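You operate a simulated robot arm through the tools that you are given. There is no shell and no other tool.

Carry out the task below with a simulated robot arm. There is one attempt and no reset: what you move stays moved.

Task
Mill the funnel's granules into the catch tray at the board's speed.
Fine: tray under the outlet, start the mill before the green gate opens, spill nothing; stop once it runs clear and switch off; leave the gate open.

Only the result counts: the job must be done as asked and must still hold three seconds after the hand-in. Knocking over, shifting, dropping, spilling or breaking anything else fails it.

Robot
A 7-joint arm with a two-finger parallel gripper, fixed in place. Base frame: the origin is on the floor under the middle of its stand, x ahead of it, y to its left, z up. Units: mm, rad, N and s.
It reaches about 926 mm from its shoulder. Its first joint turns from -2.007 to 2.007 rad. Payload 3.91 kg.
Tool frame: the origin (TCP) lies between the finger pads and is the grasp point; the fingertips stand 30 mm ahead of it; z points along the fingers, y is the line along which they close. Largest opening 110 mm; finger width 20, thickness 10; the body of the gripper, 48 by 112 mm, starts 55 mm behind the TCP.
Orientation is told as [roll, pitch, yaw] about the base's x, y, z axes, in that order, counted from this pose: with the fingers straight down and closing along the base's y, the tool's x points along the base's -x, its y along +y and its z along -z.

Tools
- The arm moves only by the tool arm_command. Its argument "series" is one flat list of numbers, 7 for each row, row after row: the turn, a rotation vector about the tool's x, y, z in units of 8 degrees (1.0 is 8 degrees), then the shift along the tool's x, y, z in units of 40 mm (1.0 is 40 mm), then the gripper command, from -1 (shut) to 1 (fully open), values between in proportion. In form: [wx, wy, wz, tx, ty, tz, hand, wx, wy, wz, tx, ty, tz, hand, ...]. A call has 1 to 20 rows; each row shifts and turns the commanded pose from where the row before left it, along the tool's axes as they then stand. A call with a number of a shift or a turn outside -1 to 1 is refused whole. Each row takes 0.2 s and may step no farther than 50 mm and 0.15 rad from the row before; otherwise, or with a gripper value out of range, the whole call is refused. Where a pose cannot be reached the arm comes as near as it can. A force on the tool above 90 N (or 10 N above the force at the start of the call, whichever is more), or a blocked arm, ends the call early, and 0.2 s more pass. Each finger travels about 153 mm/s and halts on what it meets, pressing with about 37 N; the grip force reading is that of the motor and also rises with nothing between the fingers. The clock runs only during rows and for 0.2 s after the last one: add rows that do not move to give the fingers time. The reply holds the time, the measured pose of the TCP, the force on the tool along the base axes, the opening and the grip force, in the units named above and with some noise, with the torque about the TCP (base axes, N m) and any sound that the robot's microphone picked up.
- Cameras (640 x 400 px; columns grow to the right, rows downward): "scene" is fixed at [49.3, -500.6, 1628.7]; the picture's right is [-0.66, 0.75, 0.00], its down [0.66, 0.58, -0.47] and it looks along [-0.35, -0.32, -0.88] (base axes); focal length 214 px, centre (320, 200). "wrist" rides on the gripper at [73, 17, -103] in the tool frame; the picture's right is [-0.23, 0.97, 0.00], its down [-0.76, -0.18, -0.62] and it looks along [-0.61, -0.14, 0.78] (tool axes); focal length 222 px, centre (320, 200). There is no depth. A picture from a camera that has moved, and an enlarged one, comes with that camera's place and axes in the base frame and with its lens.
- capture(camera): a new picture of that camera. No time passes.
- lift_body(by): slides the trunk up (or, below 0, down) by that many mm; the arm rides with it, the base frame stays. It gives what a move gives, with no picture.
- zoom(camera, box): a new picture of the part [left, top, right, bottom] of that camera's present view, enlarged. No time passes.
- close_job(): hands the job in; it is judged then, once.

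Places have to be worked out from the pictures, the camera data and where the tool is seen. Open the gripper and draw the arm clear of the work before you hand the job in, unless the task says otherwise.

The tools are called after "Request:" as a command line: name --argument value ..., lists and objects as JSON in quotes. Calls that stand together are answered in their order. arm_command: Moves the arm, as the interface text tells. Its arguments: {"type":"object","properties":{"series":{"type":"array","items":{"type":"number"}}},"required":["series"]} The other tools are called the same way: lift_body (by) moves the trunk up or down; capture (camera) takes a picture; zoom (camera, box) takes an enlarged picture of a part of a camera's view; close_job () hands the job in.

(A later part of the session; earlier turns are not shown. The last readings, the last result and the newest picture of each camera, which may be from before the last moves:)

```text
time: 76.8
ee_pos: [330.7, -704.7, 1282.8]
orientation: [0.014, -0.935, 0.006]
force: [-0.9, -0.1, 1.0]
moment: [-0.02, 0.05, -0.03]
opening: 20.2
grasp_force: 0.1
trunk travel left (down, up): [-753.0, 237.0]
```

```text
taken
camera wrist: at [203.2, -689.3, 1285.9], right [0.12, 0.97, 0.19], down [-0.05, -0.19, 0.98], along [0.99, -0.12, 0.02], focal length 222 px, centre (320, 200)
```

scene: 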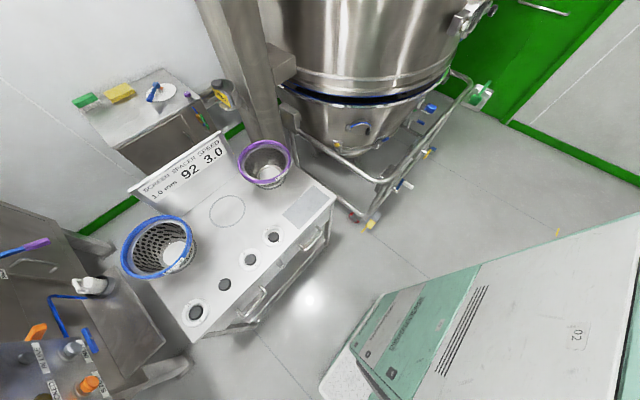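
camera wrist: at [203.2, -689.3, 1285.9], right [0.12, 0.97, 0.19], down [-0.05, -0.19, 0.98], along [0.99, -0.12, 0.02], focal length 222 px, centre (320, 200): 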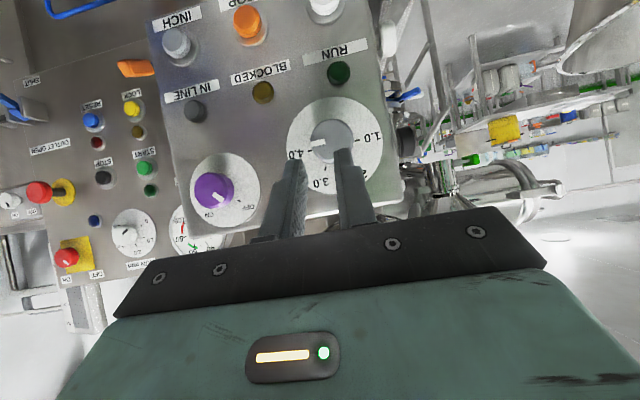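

Excellent, the whole panel faces me. I'll enlarge the dial and the purple knob.

Request:
zoom --camera "wrist" --box '[270, 80, 400, 220]'

Request:
zoom --camera "wrist" --box '[140, 0, 400, 240]'

Request:
zoom --camera "wrist" --box '[180, 140, 280, 240]'

Request:
zoom --camera "wrist" --box '[0, 60, 200, 300]'

```text
2.86 times, centred on (335, 150) of wrist
camera zoom: at [203.2, -689.3, 1285.9], right [0.12, 0.97, 0.19], down [-0.05, -0.19, 0.98], along [0.99, -0.12, 0.02], focal length 635 px, centre (277, 343)
```

zoom: 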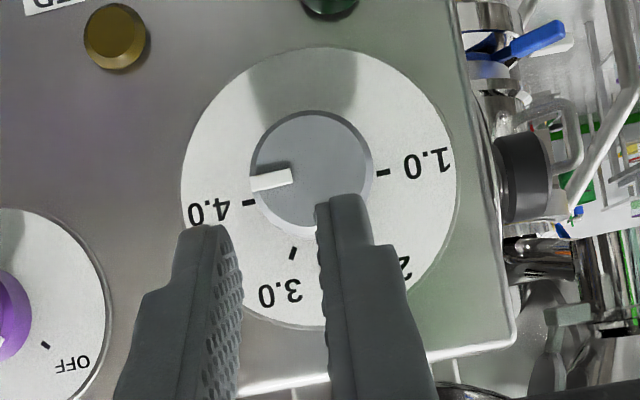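

```text
1.67 times, centred on (270, 120) of wrist
camera zoom: at [203.2, -689.3, 1285.9], right [0.12, 0.97, 0.19], down [-0.05, -0.19, 0.98], along [0.99, -0.12, 0.02], focal length 370 px, centre (403, 333)
```

zoom: 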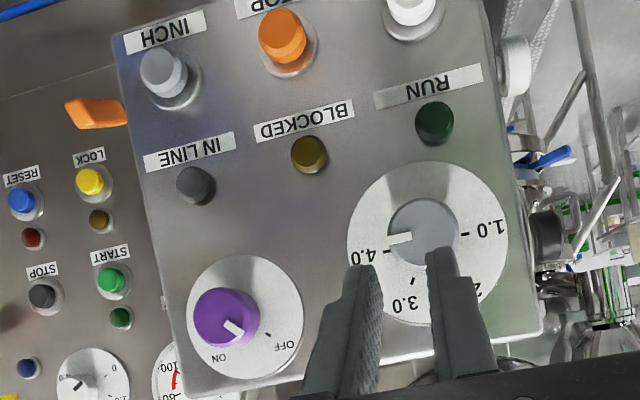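

```text
4.00 times, centred on (230, 190) of wrist
camera zoom: at [203.2, -689.3, 1285.9], right [0.12, 0.97, 0.19], down [-0.05, -0.19, 0.98], along [0.99, -0.12, 0.02], focal length 888 px, centre (680, 240)
```

zoom: 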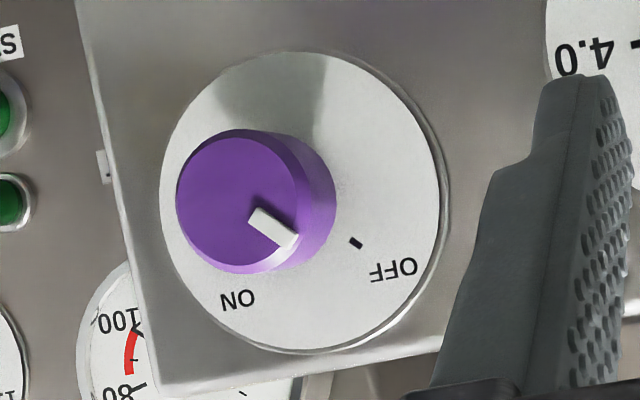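

```text
1.67 times, centred on (100, 180) of wrist
camera zoom: at [203.2, -689.3, 1285.9], right [0.12, 0.97, 0.19], down [-0.05, -0.19, 0.98], along [0.99, -0.12, 0.02], focal length 370 px, centre (687, 233)
```

zoom: 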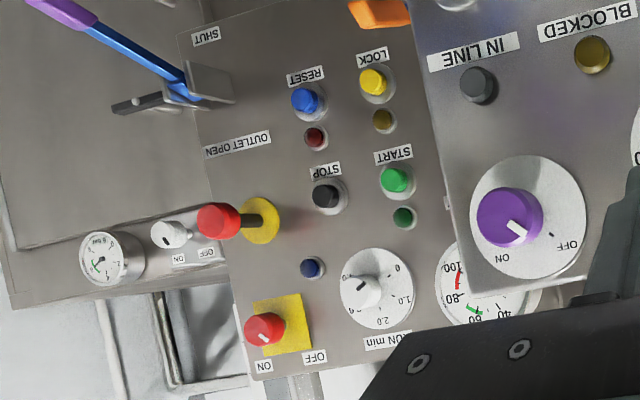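

The speed dial's pointer is at 4.0, with 3.0 lying 61° counter‑clockwise. The knob axis is about y = −692, z = 1235, with its face at x ≈ 424. There are two ON/OFF switches (purple here, white on the +y face), both apparently OFF; I'll come to those later. Now I'll turn the tool level toward +x and line up with the dial knob.

Request:
arm_command --series '[0, -1, 0, 0, 0, 0, 0.27, 0, -1, 0, 0, 0, 0, 0.27, 0, -1, 0, 0, 0, 0, 0.27, 0, -1, 0, 0, 0, 0, 0.27, 0, -0.55, 0, 0, 0, 0, 0.27, 0, 0, 0, 0.6, 0.15, 0.12, 0.27, 0, 0, 0, 0.6, 0.15, 0.12, 0.27]'

Request:
capture --camera "wrist"

```text
time: 78.5
ee_pos: [338.3, -692.4, 1233.8]
orientation: [1.592, -1.564, -1.575]
force: [-0.2, -0.8, 0.0]
moment: [0.04, 0.02, -0.04]
opening: 70.0
grasp_force: 0.1
trunk travel left (down, up): [-753.0, 237.0]
```

```text
taken
camera wrist: at [234.1, -675.5, 1162.3], right [-0.02, 0.97, 0.23], down [-0.62, -0.19, 0.76], along [0.78, -0.13, 0.61], focal length 222 px, centre (320, 200)
```

wrist: 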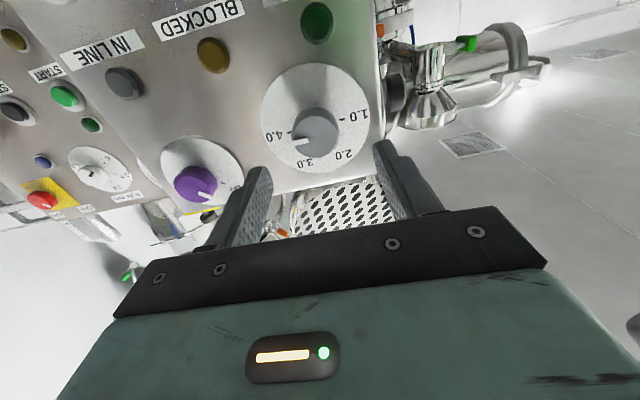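

The knob appears exactly where predicted (316, 132). I'll enlarge to read the pointer and check centring before advancing.

Request:
zoom --camera "wrist" --box '[250, 50, 390, 190]'

```text
2.86 times, centred on (320, 120) of wrist
camera zoom: at [234.1, -675.5, 1162.3], right [-0.02, 0.97, 0.23], down [-0.62, -0.19, 0.76], along [0.78, -0.13, 0.61], focal length 635 px, centre (320, 429)
```

zoom: 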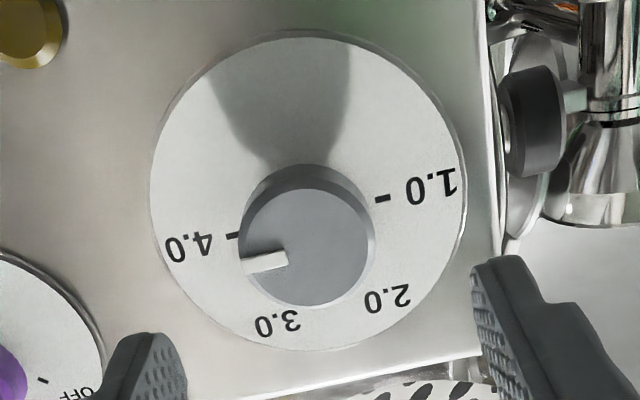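

The dial geometry resolves neatly: axis at (y −693.4, z 1236.4), plate at x ≈ 442, knob face at x ≈ 418, with 1.0, 2.0, 3.0, 4.0 at −90°, −30°, +30°, +90° from up, and the pointer on 4.0. I'll advance to x ≈ 405 with the fingers around the knob.

Request:
arm_command --series '[0, 0, 0, -0.03, -0.012, 0.84, 0.27, 0, 0, 0, -0.03, -0.012, 0.84, 0.27, 0, 0, 0, 0, 0, 0, 0.27]'

Request:
capture --camera "wrist"

```text
time: 79.2
ee_pos: [406.2, -691.1, 1238.3]
orientation: [1.485, -1.564, -1.467]
force: [0.0, -0.2, 0.8]
moment: [-0.01, -0.03, -0.01]
opening: 69.7
grasp_force: 0.0
trunk travel left (down, up): [-753.0, 237.0]
```

```text
taken
camera wrist: at [302.7, -675.0, 1166.5], right [-0.02, 0.97, 0.24], down [-0.62, -0.2, 0.76], along [0.78, -0.13, 0.6], focal length 222 px, centre (320, 200)
```

wrist: 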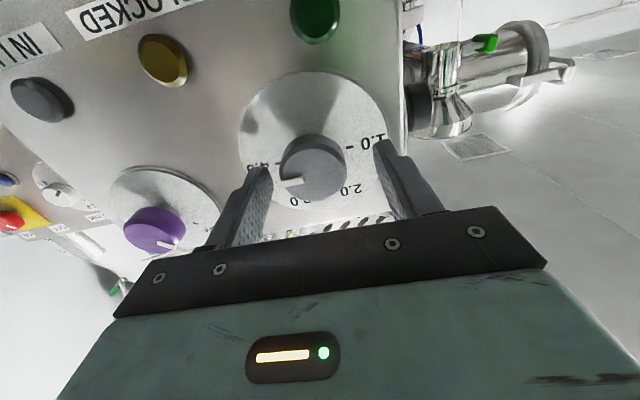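

The knob sits between the fingers. I'll close on it and read the forces.

Request:
arm_command --series '[0, 0, 0, 0, 0, 0, -1, 0, 0, 0, 0, 0, 0, -1, 0, 0, 0, 0, 0, 0, -1]'

Request:
zoom --camera "wrist" --box '[230, 70, 400, 230]'

```text
time: 80.0
ee_pos: [407.3, -695.7, 1237.1]
orientation: [1.489, -1.566, -1.478]
force: [12.3, -43.0, 12.0]
moment: [-0.21, 0.72, -0.71]
opening: 41.6
grasp_force: 45.2
trunk travel left (down, up): [-753.0, 237.0]
```

```text
2.50 times, centred on (315, 150) of wrist
camera zoom: at [303.0, -678.3, 1166.3], right [-0.01, 0.97, 0.23], down [-0.62, -0.19, 0.76], along [0.78, -0.14, 0.61], focal length 555 px, centre (332, 325)
```

zoom: 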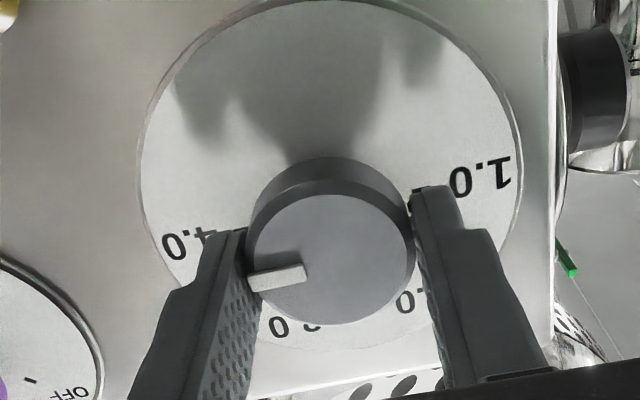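

The fingers hold the knob at 41.6 mm, but a −43 N side force says I'm about 4 mm off in y. I'll shift by that amount to relieve it.

Request:
arm_command --series '[0, 0, 0, 0, -0.09, 0, -1, 0, 0, 0, 0, 0, 0, -1]'

```text
time: 80.7
ee_pos: [405.8, -695.7, 1237.3]
orientation: [1.678, -1.562, -1.662]
force: [5.2, -20.9, 13.0]
moment: [-0.29, 0.01, -0.9]
opening: 41.4
grasp_force: 44.6
trunk travel left (down, up): [-753.0, 237.0]
```

Relieving; I'll shift a bit more in y and slightly up.

Request:
arm_command --series '[0, 0, 0, -0.05, -0.08, 0, -1, 0, 0, 0, 0, 0, 0, -1]'

```text
time: 81.2
ee_pos: [407.2, -695.4, 1237.8]
orientation: [1.445, -1.559, -1.423]
force: [-3.5, 19.3, -4.8]
moment: [-0.2, -1.05, 0.2]
opening: 41.8
grasp_force: 45.2
trunk travel left (down, up): [-753.0, 237.0]
```

Nearly centred. I'll rotate counter‑clockwise 30° first (wz negative) and check that the knob follows.

Request:
arm_command --series '[0, 0, 0, 0.012, 0.035, 0, -1, 0, 0, -0.75, 0, 0, 0, -1, 0, 0, -0.75, 0, 0, 0, -1, 0, 0, -0.75, 0, 0, 0, -1, 0, 0, -0.75, 0, 0, 0, -1, 0, 0, -0.75, 0, 0, 0, -1]'

Request:
capture --camera "wrist"

Request:
zoom --camera "wrist" --box '[230, 70, 400, 230]'

```text
time: 82.7
ee_pos: [407.2, -695.5, 1237.8]
orientation: [-1.562, -1.056, 1.586]
force: [-3.4, 29.6, -13.2]
moment: [0.06, 0.97, -0.27]
opening: 41.9
grasp_force: 44.9
trunk travel left (down, up): [-753.0, 237.0]
```

```text
taken
camera wrist: at [303.3, -716.9, 1167.4], right [-0.02, 0.96, -0.28], down [-0.63, 0.21, 0.75], along [0.78, 0.19, 0.6], focal length 222 px, centre (320, 200)
```

wrist: 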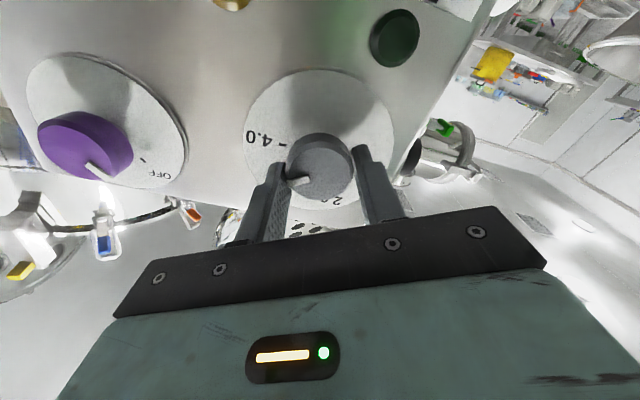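

```text
2.50 times, centred on (315, 150) of wrist
camera zoom: at [303.3, -716.9, 1167.4], right [-0.02, 0.96, -0.28], down [-0.63, 0.21, 0.75], along [0.78, 0.19, 0.6], focal length 555 px, centre (332, 325)
```

zoom: 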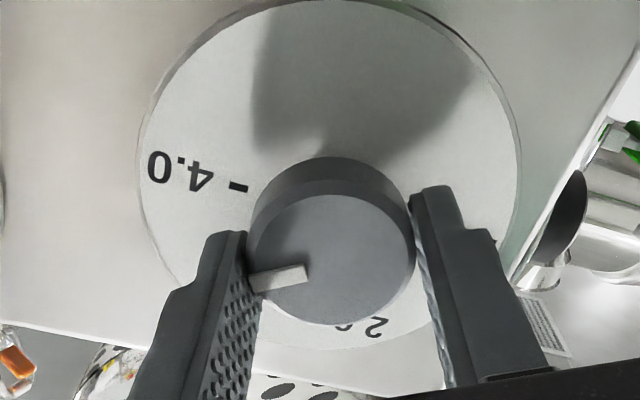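

The knob turned with the fingers, and the pointer moved halfway from 4.0 toward 3.0. I'll turn the remaining 30°.

Request:
arm_command --series '[0, 0, -0.75, 0, 0, 0, -1, 0, 0, -0.75, 0, 0, 0, -1, 0, 0, -0.75, 0, 0, 0, -1, 0, 0, -0.75, 0, 0, 0, -1, 0, 0, -0.75, 0, 0, 0, -1, 0, 0, 0, 0, 0, 0, -1]'

Request:
zoom --camera "wrist" --box '[230, 50, 400, 230]'

```text
time: 84.0
ee_pos: [407.4, -695.2, 1236.2]
orientation: [-1.563, -0.537, 1.588]
force: [-4.5, 28.9, -33.6]
moment: [0.0, -0.01, 0.79]
opening: 41.8
grasp_force: 44.8
trunk travel left (down, up): [-753.0, 237.0]
```

```text
2.22 times, centred on (315, 140) of wrist
camera zoom: at [303.9, -750.8, 1185.9], right [-0.02, 0.69, -0.72], down [-0.63, 0.55, 0.55], along [0.78, 0.47, 0.43], focal length 494 px, centre (331, 333)
```

zoom: 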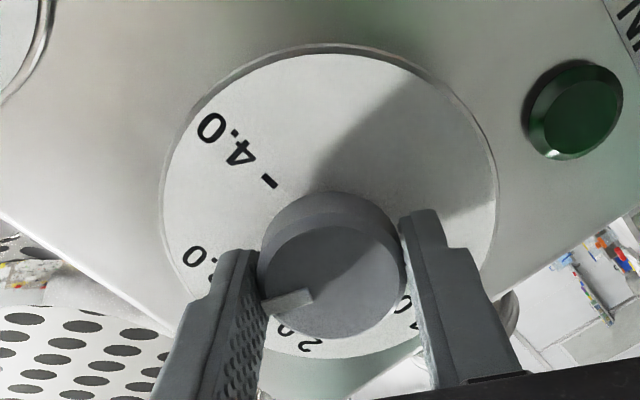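

The gripper has turned 59° with the knob. I'll open, back straight off and measure the pointer precisely.

Request:
arm_command --series '[0, 0, 0, 0, 0, 0, 0.2, 0, 0, 0, 0, 0, 0, 0.2, 0, 0, 0, 0, 0, -0.9, 0.2, 0, 0, 0, 0, 0, -0.9, 0.2]'

Request:
capture --camera "wrist"

Request:
zoom --camera "wrist" --box '[260, 60, 380, 180]'

```text
time: 85.0
ee_pos: [335.0, -697.8, 1237.7]
orientation: [-1.569, -0.53, 1.588]
force: [0.6, 0.0, -0.8]
moment: [0.01, 0.01, 0.03]
opening: 66.1
grasp_force: 0.1
trunk travel left (down, up): [-753.0, 237.0]
```

```text
taken
camera wrist: at [231.3, -752.2, 1187.0], right [-0.01, 0.69, -0.72], down [-0.63, 0.55, 0.54], along [0.77, 0.47, 0.43], focal length 222 px, centre (320, 200)
```

wrist: 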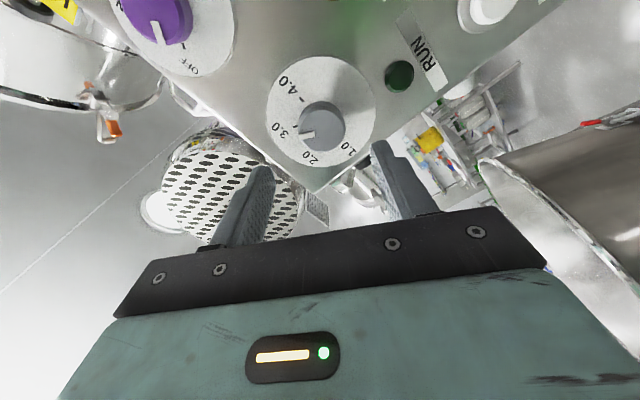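

```text
3.33 times, centred on (320, 120) of wrist
camera zoom: at [231.3, -752.2, 1187.0], right [-0.01, 0.69, -0.72], down [-0.63, 0.55, 0.54], along [0.77, 0.47, 0.43], focal length 740 px, centre (320, 467)
```

zoom: 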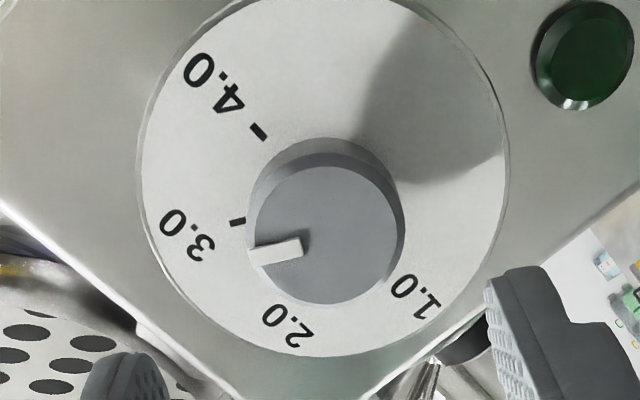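

In panel coordinates the pointer now reads about 30°, which is the 3.0 mark within roughly 2°. To be sure, I'll undo the roll, tilt back and look squarely from a little higher.

Request:
arm_command --series '[0, 0, 1, 0, 0, 0, 0.2, 0, 0, 1, 0, 0, 0, 0.2, 0, 0, 1, 0, 0, 0, 0.2, 0, 0, 1, 0, 0, 0, 0.2, 0, 0, 1, 0, 0, 0, 0.2, 0, 0, 1, 0, 0, 0, 0.2, 0, 0, 1, 0, 0, 0, 0.2, 0, 0, 0.5, 0, 0, 0, 0.2, 0, 1, 0, 0, 0, 0, 0.2, 0, 1, 0, 0, 0, 0, 0.2, 0, 1, 0, 0, 0, 0, 0.2, 0, 1, 0, 0, 0, 0, 0.2, 0, 0.6, 0, 0, 0, 0, 0.2]'

Request:
lift_body --by 100

Request:
capture --camera "wrist"

Request:
zoom --camera "wrist" --box '[270, 60, 390, 180]'

```text
time: 87.8
ee_pos: [334.4, -699.3, 1239.3]
orientation: [0.017, -0.924, 0.004]
force: [-0.1, 0.8, -0.8]
moment: [-0.01, 0.01, -0.02]
opening: 66.3
grasp_force: 0.1
trunk travel left (down, up): [-753.0, 237.0]
```

```text
time: 89.2
ee_pos: [335.2, -697.9, 1338.7]
orientation: [0.015, -0.928, 0.005]
force: [0.0, 0.0, -0.2]
moment: [0.03, 0.02, 0.0]
opening: 65.7
grasp_force: 0.0
trunk travel left (down, up): [-853.0, 137.0]
```

```text
taken
camera wrist: at [207.7, -682.4, 1343.8], right [0.12, 0.97, 0.19], down [-0.04, -0.19, 0.98], along [0.99, -0.12, 0.02], focal length 222 px, centre (320, 200)
```

wrist: 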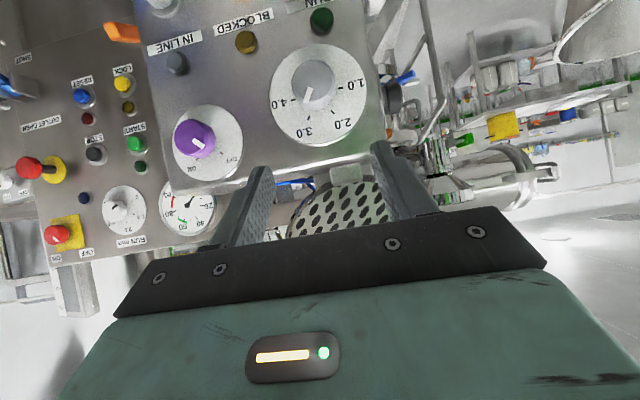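

```text
3.33 times, centred on (330, 120) of wrist
camera zoom: at [207.7, -682.4, 1343.8], right [0.12, 0.97, 0.19], down [-0.04, -0.19, 0.98], along [0.99, -0.12, 0.02], focal length 740 px, centre (287, 467)
```

zoom: 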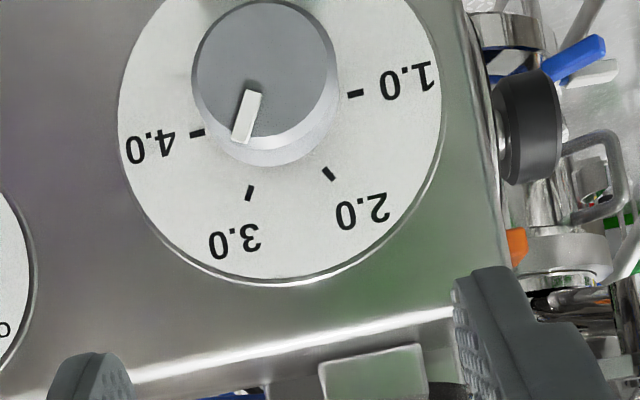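

The pointer lies on 3.0 within about 2° (readings 28–32° against the mark at 30°). Now I'll study the purple ON/OFF switch for any label before deciding which one is the mill's power.

Request:
zoom --camera "wrist" --box '[150, 80, 270, 200]'

Request:
zoom --camera "wrist" --box '[130, 0, 400, 100]'

Request:
zoom --camera "wrist" --box '[250, 130, 410, 240]'

```text
3.33 times, centred on (210, 140) of wrist
camera zoom: at [207.7, -682.4, 1343.8], right [0.12, 0.97, 0.19], down [-0.04, -0.19, 0.98], along [0.99, -0.12, 0.02], focal length 740 px, centre (687, 400)
```

zoom: 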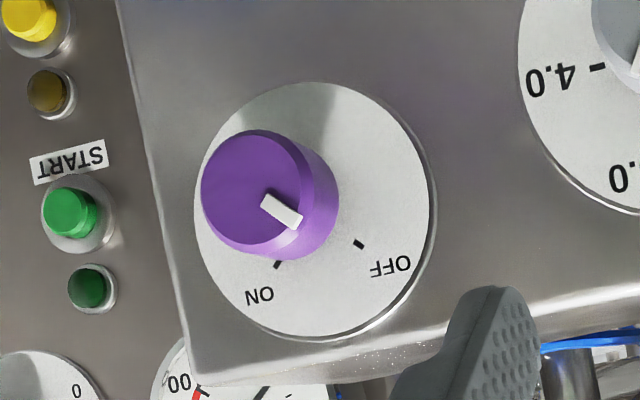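

```text
2.37 times, centred on (265, 50) of wrist
camera zoom: at [207.7, -682.4, 1343.8], right [0.12, 0.97, 0.19], down [-0.04, -0.19, 0.98], along [0.99, -0.12, 0.02], focal length 526 px, centre (450, 556)
```

zoom: 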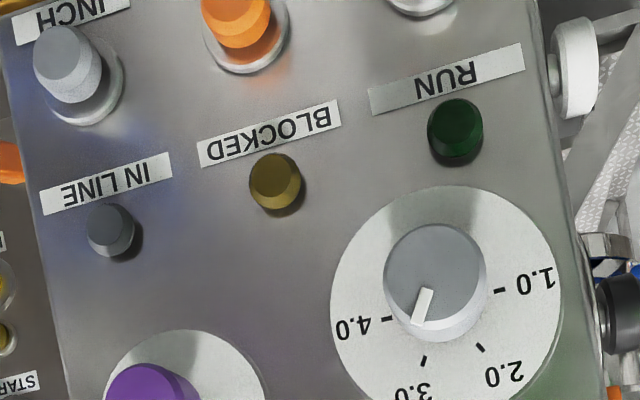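

```text
3.64 times, centred on (330, 185) of wrist
camera zoom: at [207.7, -682.4, 1343.8], right [0.12, 0.97, 0.19], down [-0.04, -0.19, 0.98], along [0.99, -0.12, 0.02], focal length 808 px, centre (284, 254)
```

zoom: 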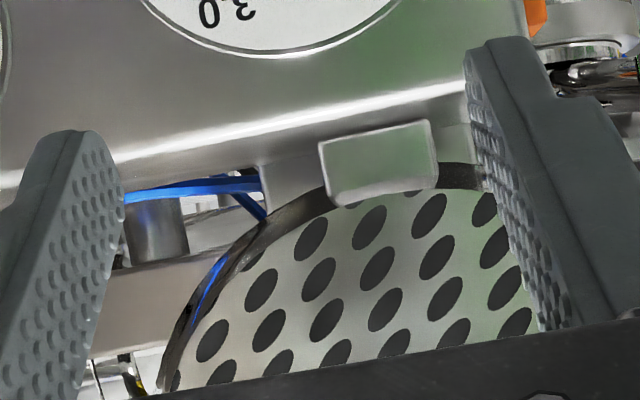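

OFF and ON on the purple switch are at −45° and +45° about an axis near (y −824, z 1262), and it is at OFF. Neither ON/OFF switch carries a further label, so I'll test the purple one first, watching the lamps: turn level again, shift across and come down to its height.

Request:
arm_command --series '[0, -1, 0, 0, 0, 0, 0.2, 0, -1, 0, 0, 0, 0, 0.2, 0, -1, 0, 0, 0, 0, 0.2, 0, -1, 0, 0, 0, 0, 0.2, 0, -0.6, 0, 0, 0, 0, 0.2, 0, 0, 0, 0, -0.8, 0, 0.2, 0, 0, 0, 0, -0.8, 0, 0.2, 0, 0, 0, 0, -0.8, 0, 0.2, 0, 0, 0, 0, -0.8, 0, 0.2]'

Request:
lift_body --by -77

Request:
capture --camera "wrist"

```text
time: 91.2
ee_pos: [337.8, -825.3, 1337.9]
orientation: [1.619, -1.561, -1.602]
force: [-0.3, 0.7, 0.6]
moment: [0.03, 0.03, -0.04]
opening: 65.9
grasp_force: 0.1
trunk travel left (down, up): [-853.0, 137.0]
```

```text
time: 92.3
ee_pos: [336.5, -826.6, 1260.6]
orientation: [1.498, -1.563, -1.48]
force: [-0.4, 0.1, 0.2]
moment: [0.0, 0.02, 0.01]
opening: 65.8
grasp_force: 0.2
trunk travel left (down, up): [-776.0, 214.0]
```

```text
taken
camera wrist: at [233.0, -809.5, 1189.9], right [-0.02, 0.97, 0.24], down [-0.62, -0.2, 0.76], along [0.78, -0.13, 0.61], focal length 222 px, centre (320, 200)
```

wrist: 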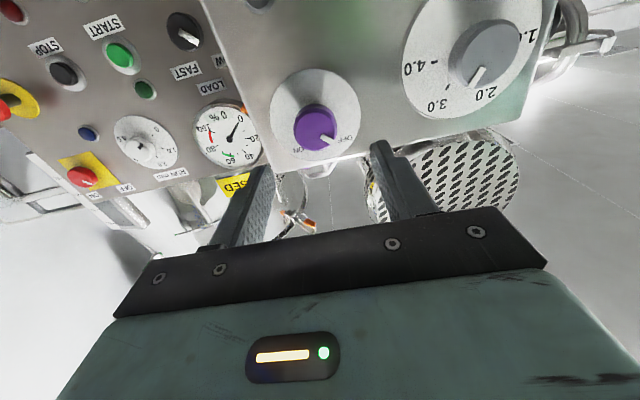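

Before touching it, I'll enlarge this view: the purple knob, and a yellow tag behind that may say something relevant.

Request:
zoom --camera "wrist" --box '[180, 60, 380, 260]'

Request:
zoom --camera "wrist" --box '[265, 65, 375, 165]'

Request:
zoom --camera "wrist" --box '[0, 0, 270, 210]'

```text
2.00 times, centred on (280, 160) of wrist
camera zoom: at [233.0, -809.5, 1189.9], right [-0.02, 0.97, 0.24], down [-0.62, -0.2, 0.76], along [0.78, -0.13, 0.61], focal length 444 px, centre (400, 280)
```

zoom: 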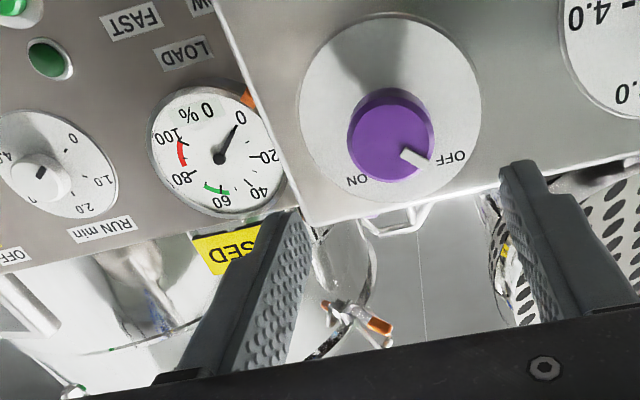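

```text
4.00 times, centred on (320, 115) of wrist
camera zoom: at [233.0, -809.5, 1189.9], right [-0.02, 0.97, 0.24], down [-0.62, -0.2, 0.76], along [0.78, -0.13, 0.61], focal length 888 px, centre (320, 540)
```

zoom: 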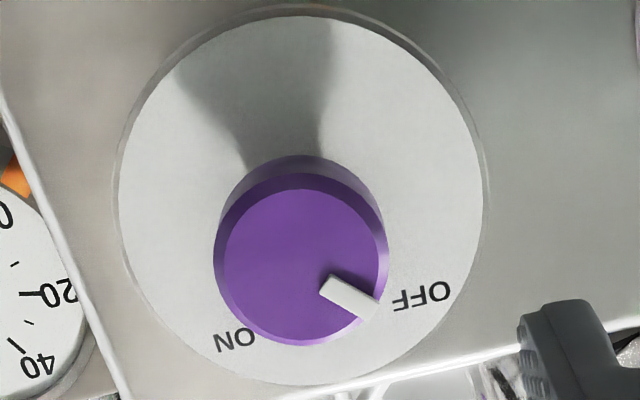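

```text
1.90 times, centred on (135, 105) of wrist
camera zoom: at [233.0, -809.5, 1189.9], right [-0.02, 0.97, 0.24], down [-0.62, -0.2, 0.76], along [0.78, -0.13, 0.61], focal length 423 px, centre (672, 381)
```

zoom: 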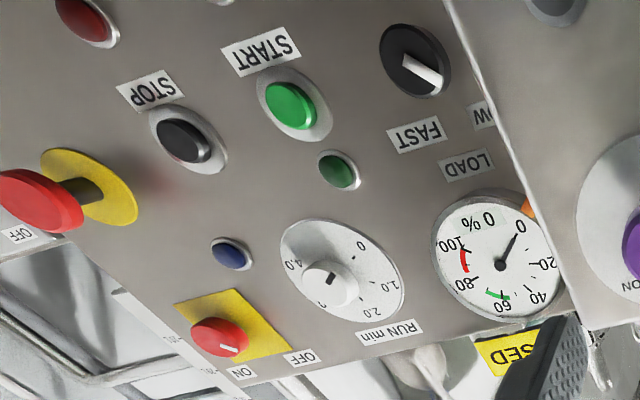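

The purple switch's pointer is on OFF. I'll pre-roll the gripper −45°, advance around the knob and grip it.

Request:
arm_command --series '[0, 0, -1, 0, 0, 0, 0.2, 0, 0, -1, 0, 0, 0, 0.2, 0, 0, -1, 0, 0, 0, 0.2, 0, 0, -1, 0, 0, 0, 0.2, 0, 0, -1, 0, 0, 0, 0.2, 0, 0, -0.6, 0, 0, 0, 0.2, 0, 0, 0, 0, -0.02, 0.86, 0.2, 0, 0, 0, 0, 0, 0.86, 0.2, 0, 0, 0, 0, 0, 0, 0.2]'

Request:
capture --camera "wrist"

```text
time: 94.3
ee_pos: [404.9, -825.0, 1261.5]
orientation: [-1.57, -0.797, 1.586]
force: [0.1, 0.3, 0.1]
moment: [0.0, -0.03, -0.02]
opening: 66.1
grasp_force: 0.0
trunk travel left (down, up): [-776.0, 214.0]
```

```text
taken
camera wrist: at [302.4, -864.8, 1198.3], right [-0.01, 0.86, -0.52], down [-0.63, 0.39, 0.67], along [0.78, 0.34, 0.53], focal length 222 px, centre (320, 200)
```

wrist: 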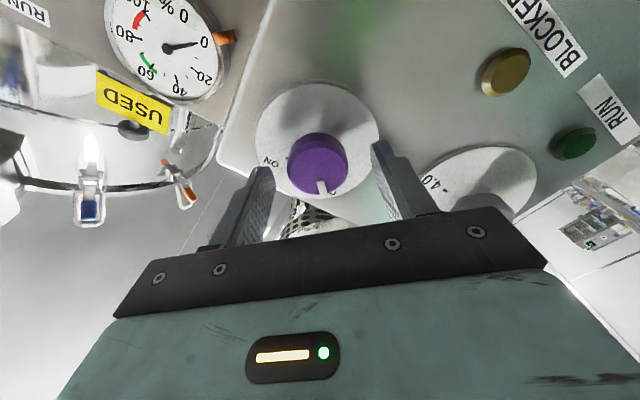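

The knob is centred between the fingers. I'll close on it with a 2 mm correction.

Request:
arm_command --series '[0, 0, 0, 0.035, -0.035, 0, 0.2, 0, 0, 0, 0, 0, 0, -1, 0, 0, 0, 0, 0, 0, -1, 0, 0, 0, 0, 0, 0, -1]'

```text
time: 95.3
ee_pos: [405.7, -826.1, 1261.9]
orientation: [-1.568, -0.797, 1.589]
force: [-0.8, 7.2, -3.8]
moment: [0.08, -0.1, 0.04]
opening: 37.6
grasp_force: 45.3
trunk travel left (down, up): [-776.0, 214.0]
```

Well centred (small forces). Now turn clockwise 90° to ON in steps.

Request:
arm_command --series '[0, 0, 1, 0, 0, 0, -1, 0, 0, 1, 0, 0, 0, -1, 0, 0, 1, 0, 0, 0, -1, 0, 0, 1, 0, 0, 0, -1, 0, 0, 1, 0, 0, 0, -1, 0, 0, 1, 0, 0, 0, -1, 0, 0, 1, 0, 0, 0, -1, 0, 0, 1, 0, 0, 0, -1, 0, 0, 1, 0, 0, 0, -1, 0, 0, 1, 0, 0, 0, -1, 0, 0, 1, 0, 0, 0, -1, 0, 0, 0.25, 0, 0, 0, -1]'

Request:
capture --camera "wrist"

```text
time: 97.9
ee_pos: [405.3, -830.9, 1260.5]
orientation: [1.568, -0.77, -1.556]
force: [3.2, -32.1, 7.3]
moment: [-0.3, -0.1, -1.04]
opening: 37.7
grasp_force: 44.9
trunk travel left (down, up): [-776.0, 214.0]
```

```text
taken
camera wrist: at [301.0, -766.8, 1223.3], right [0.0, 0.52, 0.86], down [-0.61, -0.68, 0.4], along [0.79, -0.52, 0.32], focal length 222 px, centre (320, 200)
```

wrist: 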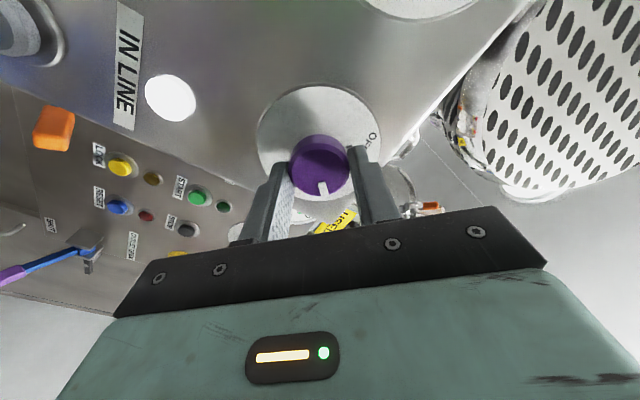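

The IN LINE lamp has lit white: the purple switch is the mill's power and the tray is confirmed in line. I'll release, back off and check the lamps.

Request:
arm_command --series '[0, 0, 0, 0, 0, 0, 0.2, 0, 0, 0, 0, 0, 0, 0.2, 0, 0, 0, 0, 0, -0.9, 0.2, 0, 0, 0, 0, 0, -0.9, 0.2, 0, 0, -1, 0, 0, 0, 0.2, 0, 0, -1, 0, 0, 0, 0.2, 0, 0, -1, 0, 0, 0, 0.2, 0, 0, -1, 0, 0, 0, 0.2, 0, 0, -1, 0, 0, 0, 0.2, 0, 0, -0.65, 0, 0, 0, 0.2]'

Request:
capture --camera "wrist"

```text
time: 100.1
ee_pos: [335.2, -828.8, 1261.9]
orientation: [1.429, -1.563, -1.412]
force: [0.6, 0.1, -0.3]
moment: [0.02, 0.01, -0.03]
opening: 66.2
grasp_force: 0.0
trunk travel left (down, up): [-776.0, 214.0]
```

```text
taken
camera wrist: at [229.7, -812.3, 1190.4], right [-0.02, 0.97, 0.23], down [-0.62, -0.19, 0.76], along [0.79, -0.13, 0.61], focal length 222 px, centre (320, 200)
```

wrist: 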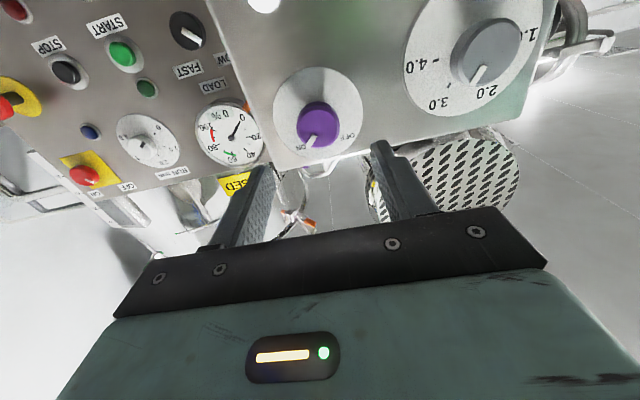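

Power is ON and the dial still shows 3.0. Next is START: I'll close the fingers, shift to y ≈ −676 and lower to the button row at z ≈ 1106, keeping well back from the panel to refine the aim.

Request:
arm_command --series '[0, 0, 0, 0, 0.955, 0, -1, 0, 0, 0, 0, 0.955, 0, -1, 0, 0, 0, 0, 0.955, 0, -1, 0, 0, 0, 0, 0.955, 0, -1]'

Request:
lift_body --by -156

Request:
capture --camera "wrist"

Request:
zoom --camera "wrist" --box '[200, 40, 440, 220]'

```text
time: 101.1
ee_pos: [333.2, -676.8, 1265.1]
orientation: [1.522, -1.562, -1.504]
force: [-0.1, -0.2, 0.2]
moment: [0.02, -0.03, 0.03]
opening: 0.1
grasp_force: 37.0
trunk travel left (down, up): [-776.0, 214.0]
```

```text
time: 102.9
ee_pos: [332.1, -677.2, 1109.4]
orientation: [1.49, -1.563, -1.473]
force: [-0.2, 0.1, -0.3]
moment: [0.01, 0.02, -0.02]
opening: 0.1
grasp_force: 36.9
trunk travel left (down, up): [-620.0, 370.0]
```

```text
taken
camera wrist: at [228.2, -660.5, 1038.6], right [-0.02, 0.97, 0.24], down [-0.62, -0.2, 0.76], along [0.78, -0.13, 0.61], focal length 222 px, centre (320, 200)
```

wrist: 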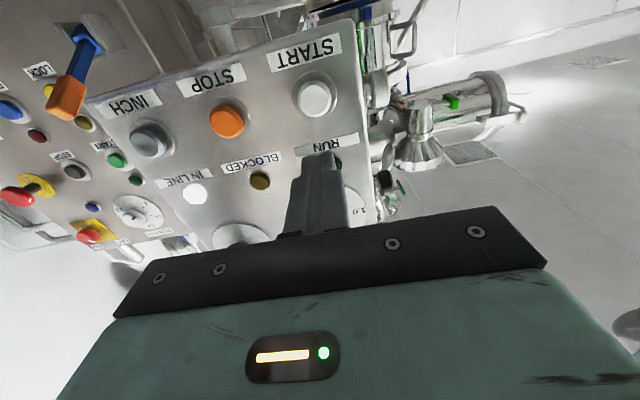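

```text
2.22 times, centred on (320, 130) of wrist
camera zoom: at [228.2, -660.5, 1038.6], right [-0.02, 0.97, 0.24], down [-0.62, -0.2, 0.76], along [0.78, -0.13, 0.61], focal length 494 px, centre (320, 356)
```

zoom: 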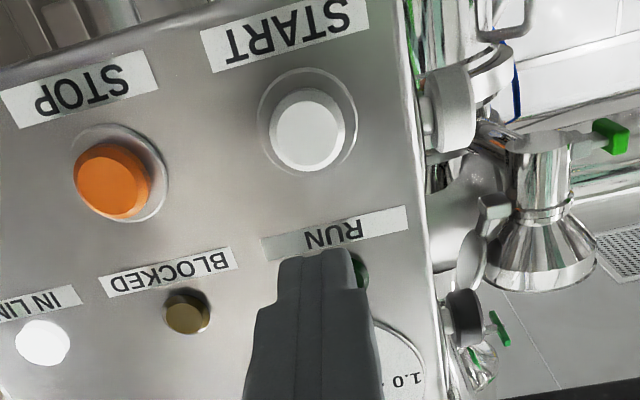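

START's cap resolves to about [442, −673, 1089]. I'll align with it and advance to just short of contact.

Request:
arm_command --series '[0, 0, 0, 0.5, 0.05, 0, -1, 0, 0, 0, 0, 0, 0.85, -1, 0, 0, 0, 0, 0, 0.85, -1, 0, 0, 0, 0, 0, 0, -1]'

Request:
capture --camera "wrist"

Request:
zoom --camera "wrist" --box '[240, 60, 400, 180]'

```text
time: 103.9
ee_pos: [400.1, -674.6, 1090.7]
orientation: [1.513, -1.561, -1.495]
force: [0.3, 0.6, 0.2]
moment: [0.03, 0.01, 0.0]
opening: 0.4
grasp_force: 36.9
trunk travel left (down, up): [-620.0, 370.0]
```

```text
taken
camera wrist: at [295.9, -657.0, 1020.0], right [-0.02, 0.97, 0.24], down [-0.62, -0.2, 0.76], along [0.78, -0.13, 0.61], focal length 222 px, centre (320, 200)
```

wrist: 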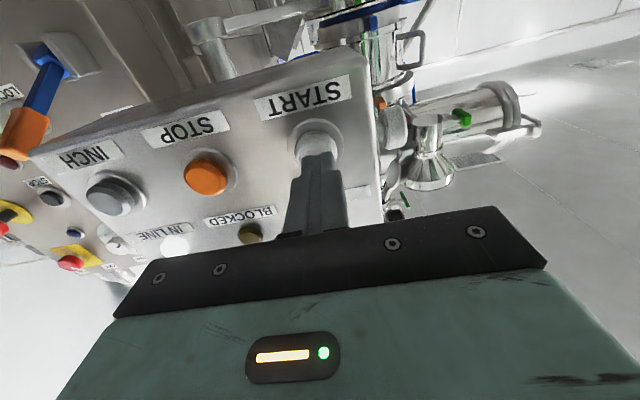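

```text
3.33 times, centred on (320, 120) of wrist
camera zoom: at [295.9, -657.0, 1020.0], right [-0.02, 0.97, 0.24], down [-0.62, -0.2, 0.76], along [0.78, -0.13, 0.61], focal length 740 px, centre (320, 467)
```

zoom: 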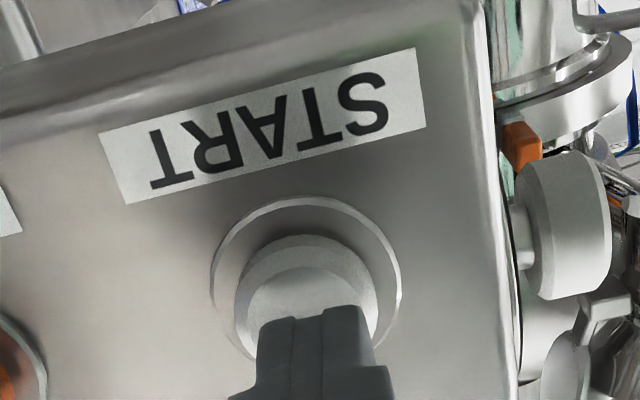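

The fingertip is right in front of START. Earlier views show the direction knob pointing to FWD, and the speed is at 3.0. I'll press in small steps and watch the force.

Request:
arm_command --series '[0, 0, 0, 0, -0.03, 0.15, -1, 0, 0, 0, 0, 0, 0.15, -1]'

```text
time: 104.5
ee_pos: [410.7, -674.6, 1091.0]
orientation: [1.419, -1.562, -1.405]
force: [-13.9, 3.4, 0.3]
moment: [-0.06, -0.02, 0.05]
opening: 0.0
grasp_force: 36.6
trunk travel left (down, up): [-620.0, 370.0]
heard: click
```

A click was heard with 14 N of push. I'll back off and check the RUN lamp.

Request:
arm_command --series '[0, 0, 0, 0, 0, -0.5, -1, 0, 0, 0, 0, 0, -0.8, -1, 0, 0, 0, 0, 0, -0.6, -1]'

Request:
capture --camera "wrist"

Request:
zoom --camera "wrist" --box '[160, 40, 400, 220]'

```text
time: 105.3
ee_pos: [336.3, -676.1, 1090.1]
orientation: [1.523, -1.562, -1.505]
force: [1.2, -0.1, -1.1]
moment: [0.03, 0.01, 0.03]
opening: 0.1
grasp_force: 36.8
trunk travel left (down, up): [-620.0, 370.0]
```

```text
taken
camera wrist: at [233.3, -660.6, 1018.4], right [-0.02, 0.97, 0.24], down [-0.62, -0.2, 0.76], along [0.78, -0.13, 0.61], focal length 222 px, centre (320, 200)
```

wrist: 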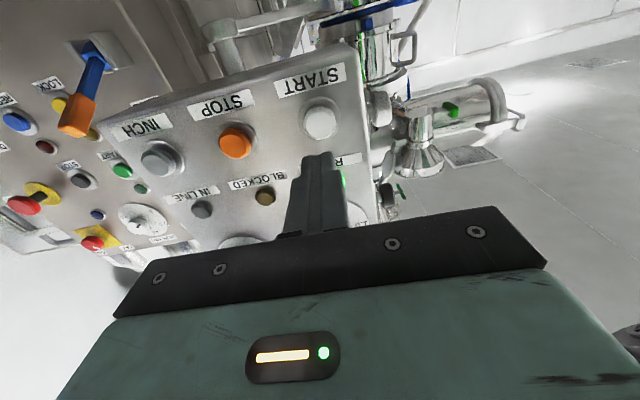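

```text
2.22 times, centred on (280, 130) of wrist
camera zoom: at [233.3, -660.6, 1018.4], right [-0.02, 0.97, 0.24], down [-0.62, -0.2, 0.76], along [0.78, -0.13, 0.61], focal length 494 px, centre (409, 356)
```

zoom: 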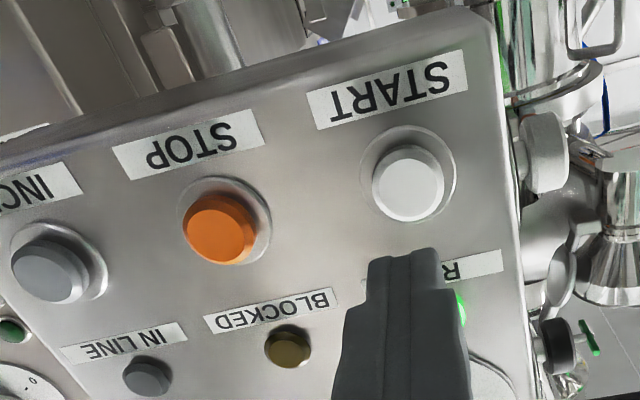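

RUN is lit green, but the IN LINE lamp has gone dark, so I must check the tray at once. I'll zoom toward the barrel from here.

Request:
zoom --camera "wrist" --box '[280, 0, 440, 60]'

Request:
zoom --camera "wrist" --box '[180, 180, 380, 240]'

```text
4.00 times, centred on (360, 30) of wrist
camera zoom: at [233.3, -660.6, 1018.4], right [-0.02, 0.97, 0.24], down [-0.62, -0.2, 0.76], along [0.78, -0.13, 0.61], focal length 888 px, centre (160, 880)
```

zoom: 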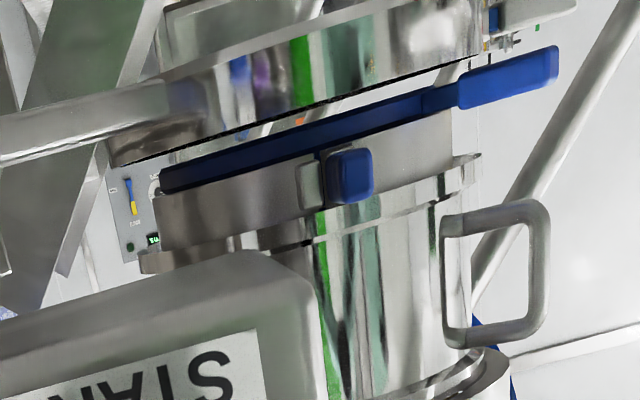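

```text
3.20 times, centred on (280, 210) of wrist
camera zoom: at [233.3, -660.6, 1018.4], right [-0.02, 0.97, 0.24], down [-0.62, -0.2, 0.76], along [0.78, -0.13, 0.61], focal length 711 px, centre (448, 168)
```

zoom: 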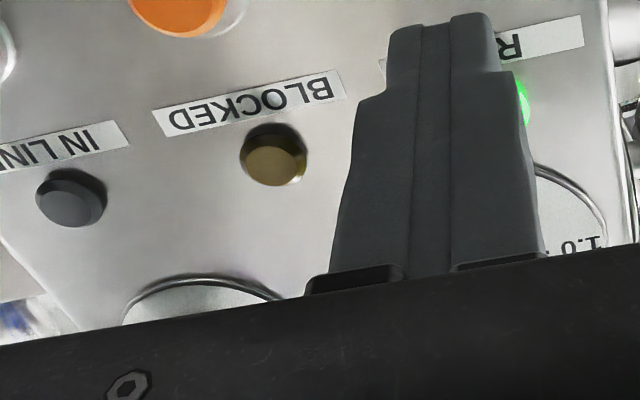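

From this direction the tray is still aligned with the outlet ring within about 2 mm, and RUN is lit. The lamp may simply show readiness before running, but I'll verify from the other side. I'll back away to the +y side and up.

Request:
arm_command --series '[0, 0, 0, 0, 0.95, 0, -1, 0, 0, 0, 0, 0.95, 0, -1, 0, 0, 0, 0, 0.95, 0, -1, 0, 0, 0, 0, 0.95, 0, -1, 0, 0, 0, 0, 0.95, 0, -1, 0, 0, 0, 0, 0.95, 0, -1, 0, 1, 0, 0, 0, 0, -1, 0, 1, 0, 0, 0, 0, -1, 0, 1, 0, 0, 0, 0, -1, 0, 1, 0, 0, 0, 0, -1, 0, 0.6, 0, 0, 0, 0, -1]'

Request:
capture --camera "wrist"

```text
time: 107.7
ee_pos: [332.7, -448.1, 1091.2]
orientation: [0.013, -0.924, 0.005]
force: [-0.4, 0.5, 0.4]
moment: [0.02, 0.0, 0.01]
opening: 0.1
grasp_force: 36.6
trunk travel left (down, up): [-620.0, 370.0]
```

```text
taken
camera wrist: at [205.6, -432.8, 1097.2], right [0.12, 0.97, 0.19], down [-0.04, -0.19, 0.98], along [0.99, -0.13, 0.01], focal length 222 px, centre (320, 200)
```

wrist: 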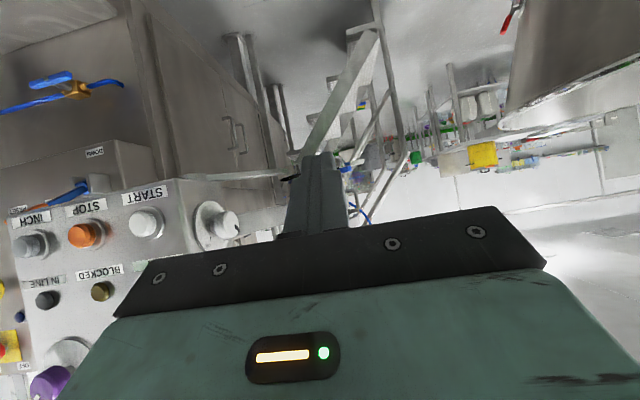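

IN LINE is still dark, BLOCKED is dark. I'll raise the trunk and go to the viewing spot at [689, −231] to check the tray, RUN lamp and gate.

Request:
lift_body --by 133

Request:
arm_command --series '[0, 0, 0, -0.748, 0.456, 0.3625, -1, 0, 0, 0, -0.748, 0.456, 0.3625, -1, 0, 0, 0, -0.748, 0.456, 0.3625, -1, 0, 0, 0, -0.748, 0.456, 0.3625, -1]'

Request:
capture --camera "wrist"

Request:
zoom --camera "wrist" --box '[0, 0, 240, 250]'

```text
time: 109.3
ee_pos: [332.6, -448.5, 1225.1]
orientation: [0.014, -0.929, 0.006]
force: [-0.4, 0.1, -0.5]
moment: [0.0, -0.03, 0.03]
opening: 0.0
grasp_force: 36.6
trunk travel left (down, up): [-753.0, 237.0]
```

```text
time: 110.3
ee_pos: [449.2, -372.5, 1288.3]
orientation: [0.014, -0.927, 0.005]
force: [-0.5, 1.0, 0.2]
moment: [0.03, -0.02, 0.02]
opening: 0.0
grasp_force: 36.7
trunk travel left (down, up): [-753.0, 237.0]
```

```text
taken
camera wrist: at [321.3, -356.7, 1293.1], right [0.12, 0.97, 0.19], down [-0.04, -0.19, 0.98], along [0.99, -0.13, 0.02], focal length 222 px, centre (320, 200)
```

wrist: 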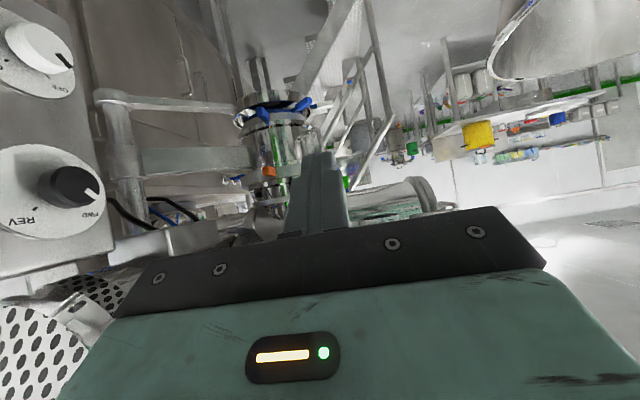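

```text
1.60 times, centred on (120, 125) of wrist
camera zoom: at [321.3, -356.7, 1293.1], right [0.12, 0.97, 0.19], down [-0.04, -0.19, 0.98], along [0.99, -0.13, 0.02], focal length 355 px, centre (640, 320)
```

zoom: 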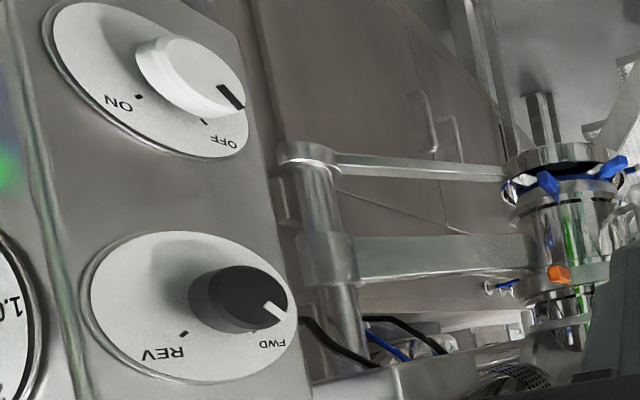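

RUN still glows green, direction is FWD, and the tray is visible under the barrel. I'll continue to the viewing spot.

Request:
arm_command --series '[0, 0, 0, -0.748, 0.456, 0.3625, -1, 0, 0, 0, -0.748, 0.456, 0.3625, -1, 0, 0, 0, -0.748, 0.456, 0.3625, -1, 0, 0, 0, -0.748, 0.456, 0.3625, -1, 0, 0, 0, -0.748, 0.456, 0.3625, -1, 0, 0, 0, -0.748, 0.456, 0.3625, -1, 0, 0, 0, -0.748, 0.456, 0.3625, -1, 0.8, 0, 0.6, -0.748, 0.456, 0.3625, -1, 0.8, 0, 0.6, 0, 0, 0, -1, 0.8, 0, 0.6, 0, 0, 0, -1, 0.8, 0, 0.6, 0, 0, 0, -1]'

Request:
capture --camera "wrist"

Request:
zoom --camera "wrist" --box '[200, 0, 480, 220]'

```text
time: 112.7
ee_pos: [688.4, -277.2, 1399.8]
orientation: [0.026, -0.923, -0.537]
force: [-0.6, 0.3, 0.5]
moment: [-0.02, -0.01, 0.02]
opening: 0.0
grasp_force: 36.6
out of reach, approached as far as the arm can: row 11
trunk travel left (down, up): [-753.0, 237.0]
```

```text
taken
camera wrist: at [587.0, -197.5, 1405.3], right [0.6, 0.78, 0.2], down [-0.13, -0.15, 0.98], along [0.79, -0.61, 0.01], focal length 222 px, centre (320, 200)
```

wrist: 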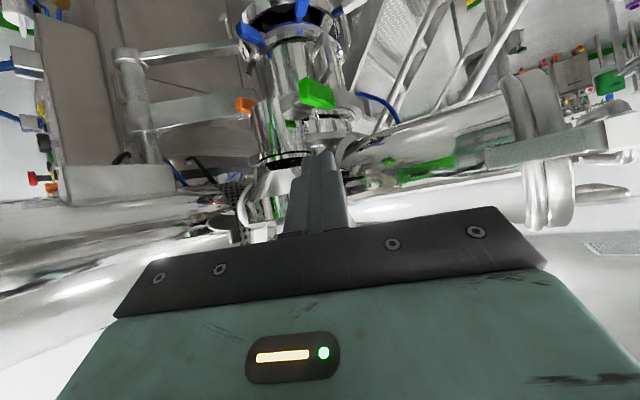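

```text
1.82 times, centred on (340, 110) of wrist
camera zoom: at [587.0, -197.5, 1405.3], right [0.6, 0.78, 0.2], down [-0.13, -0.15, 0.98], along [0.79, -0.61, 0.01], focal length 404 px, centre (284, 364)
```

zoom: 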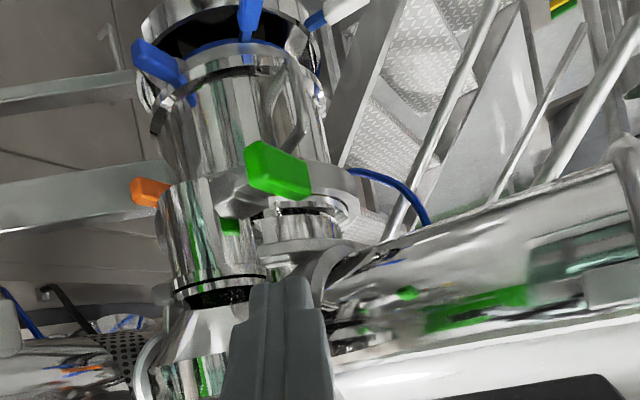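

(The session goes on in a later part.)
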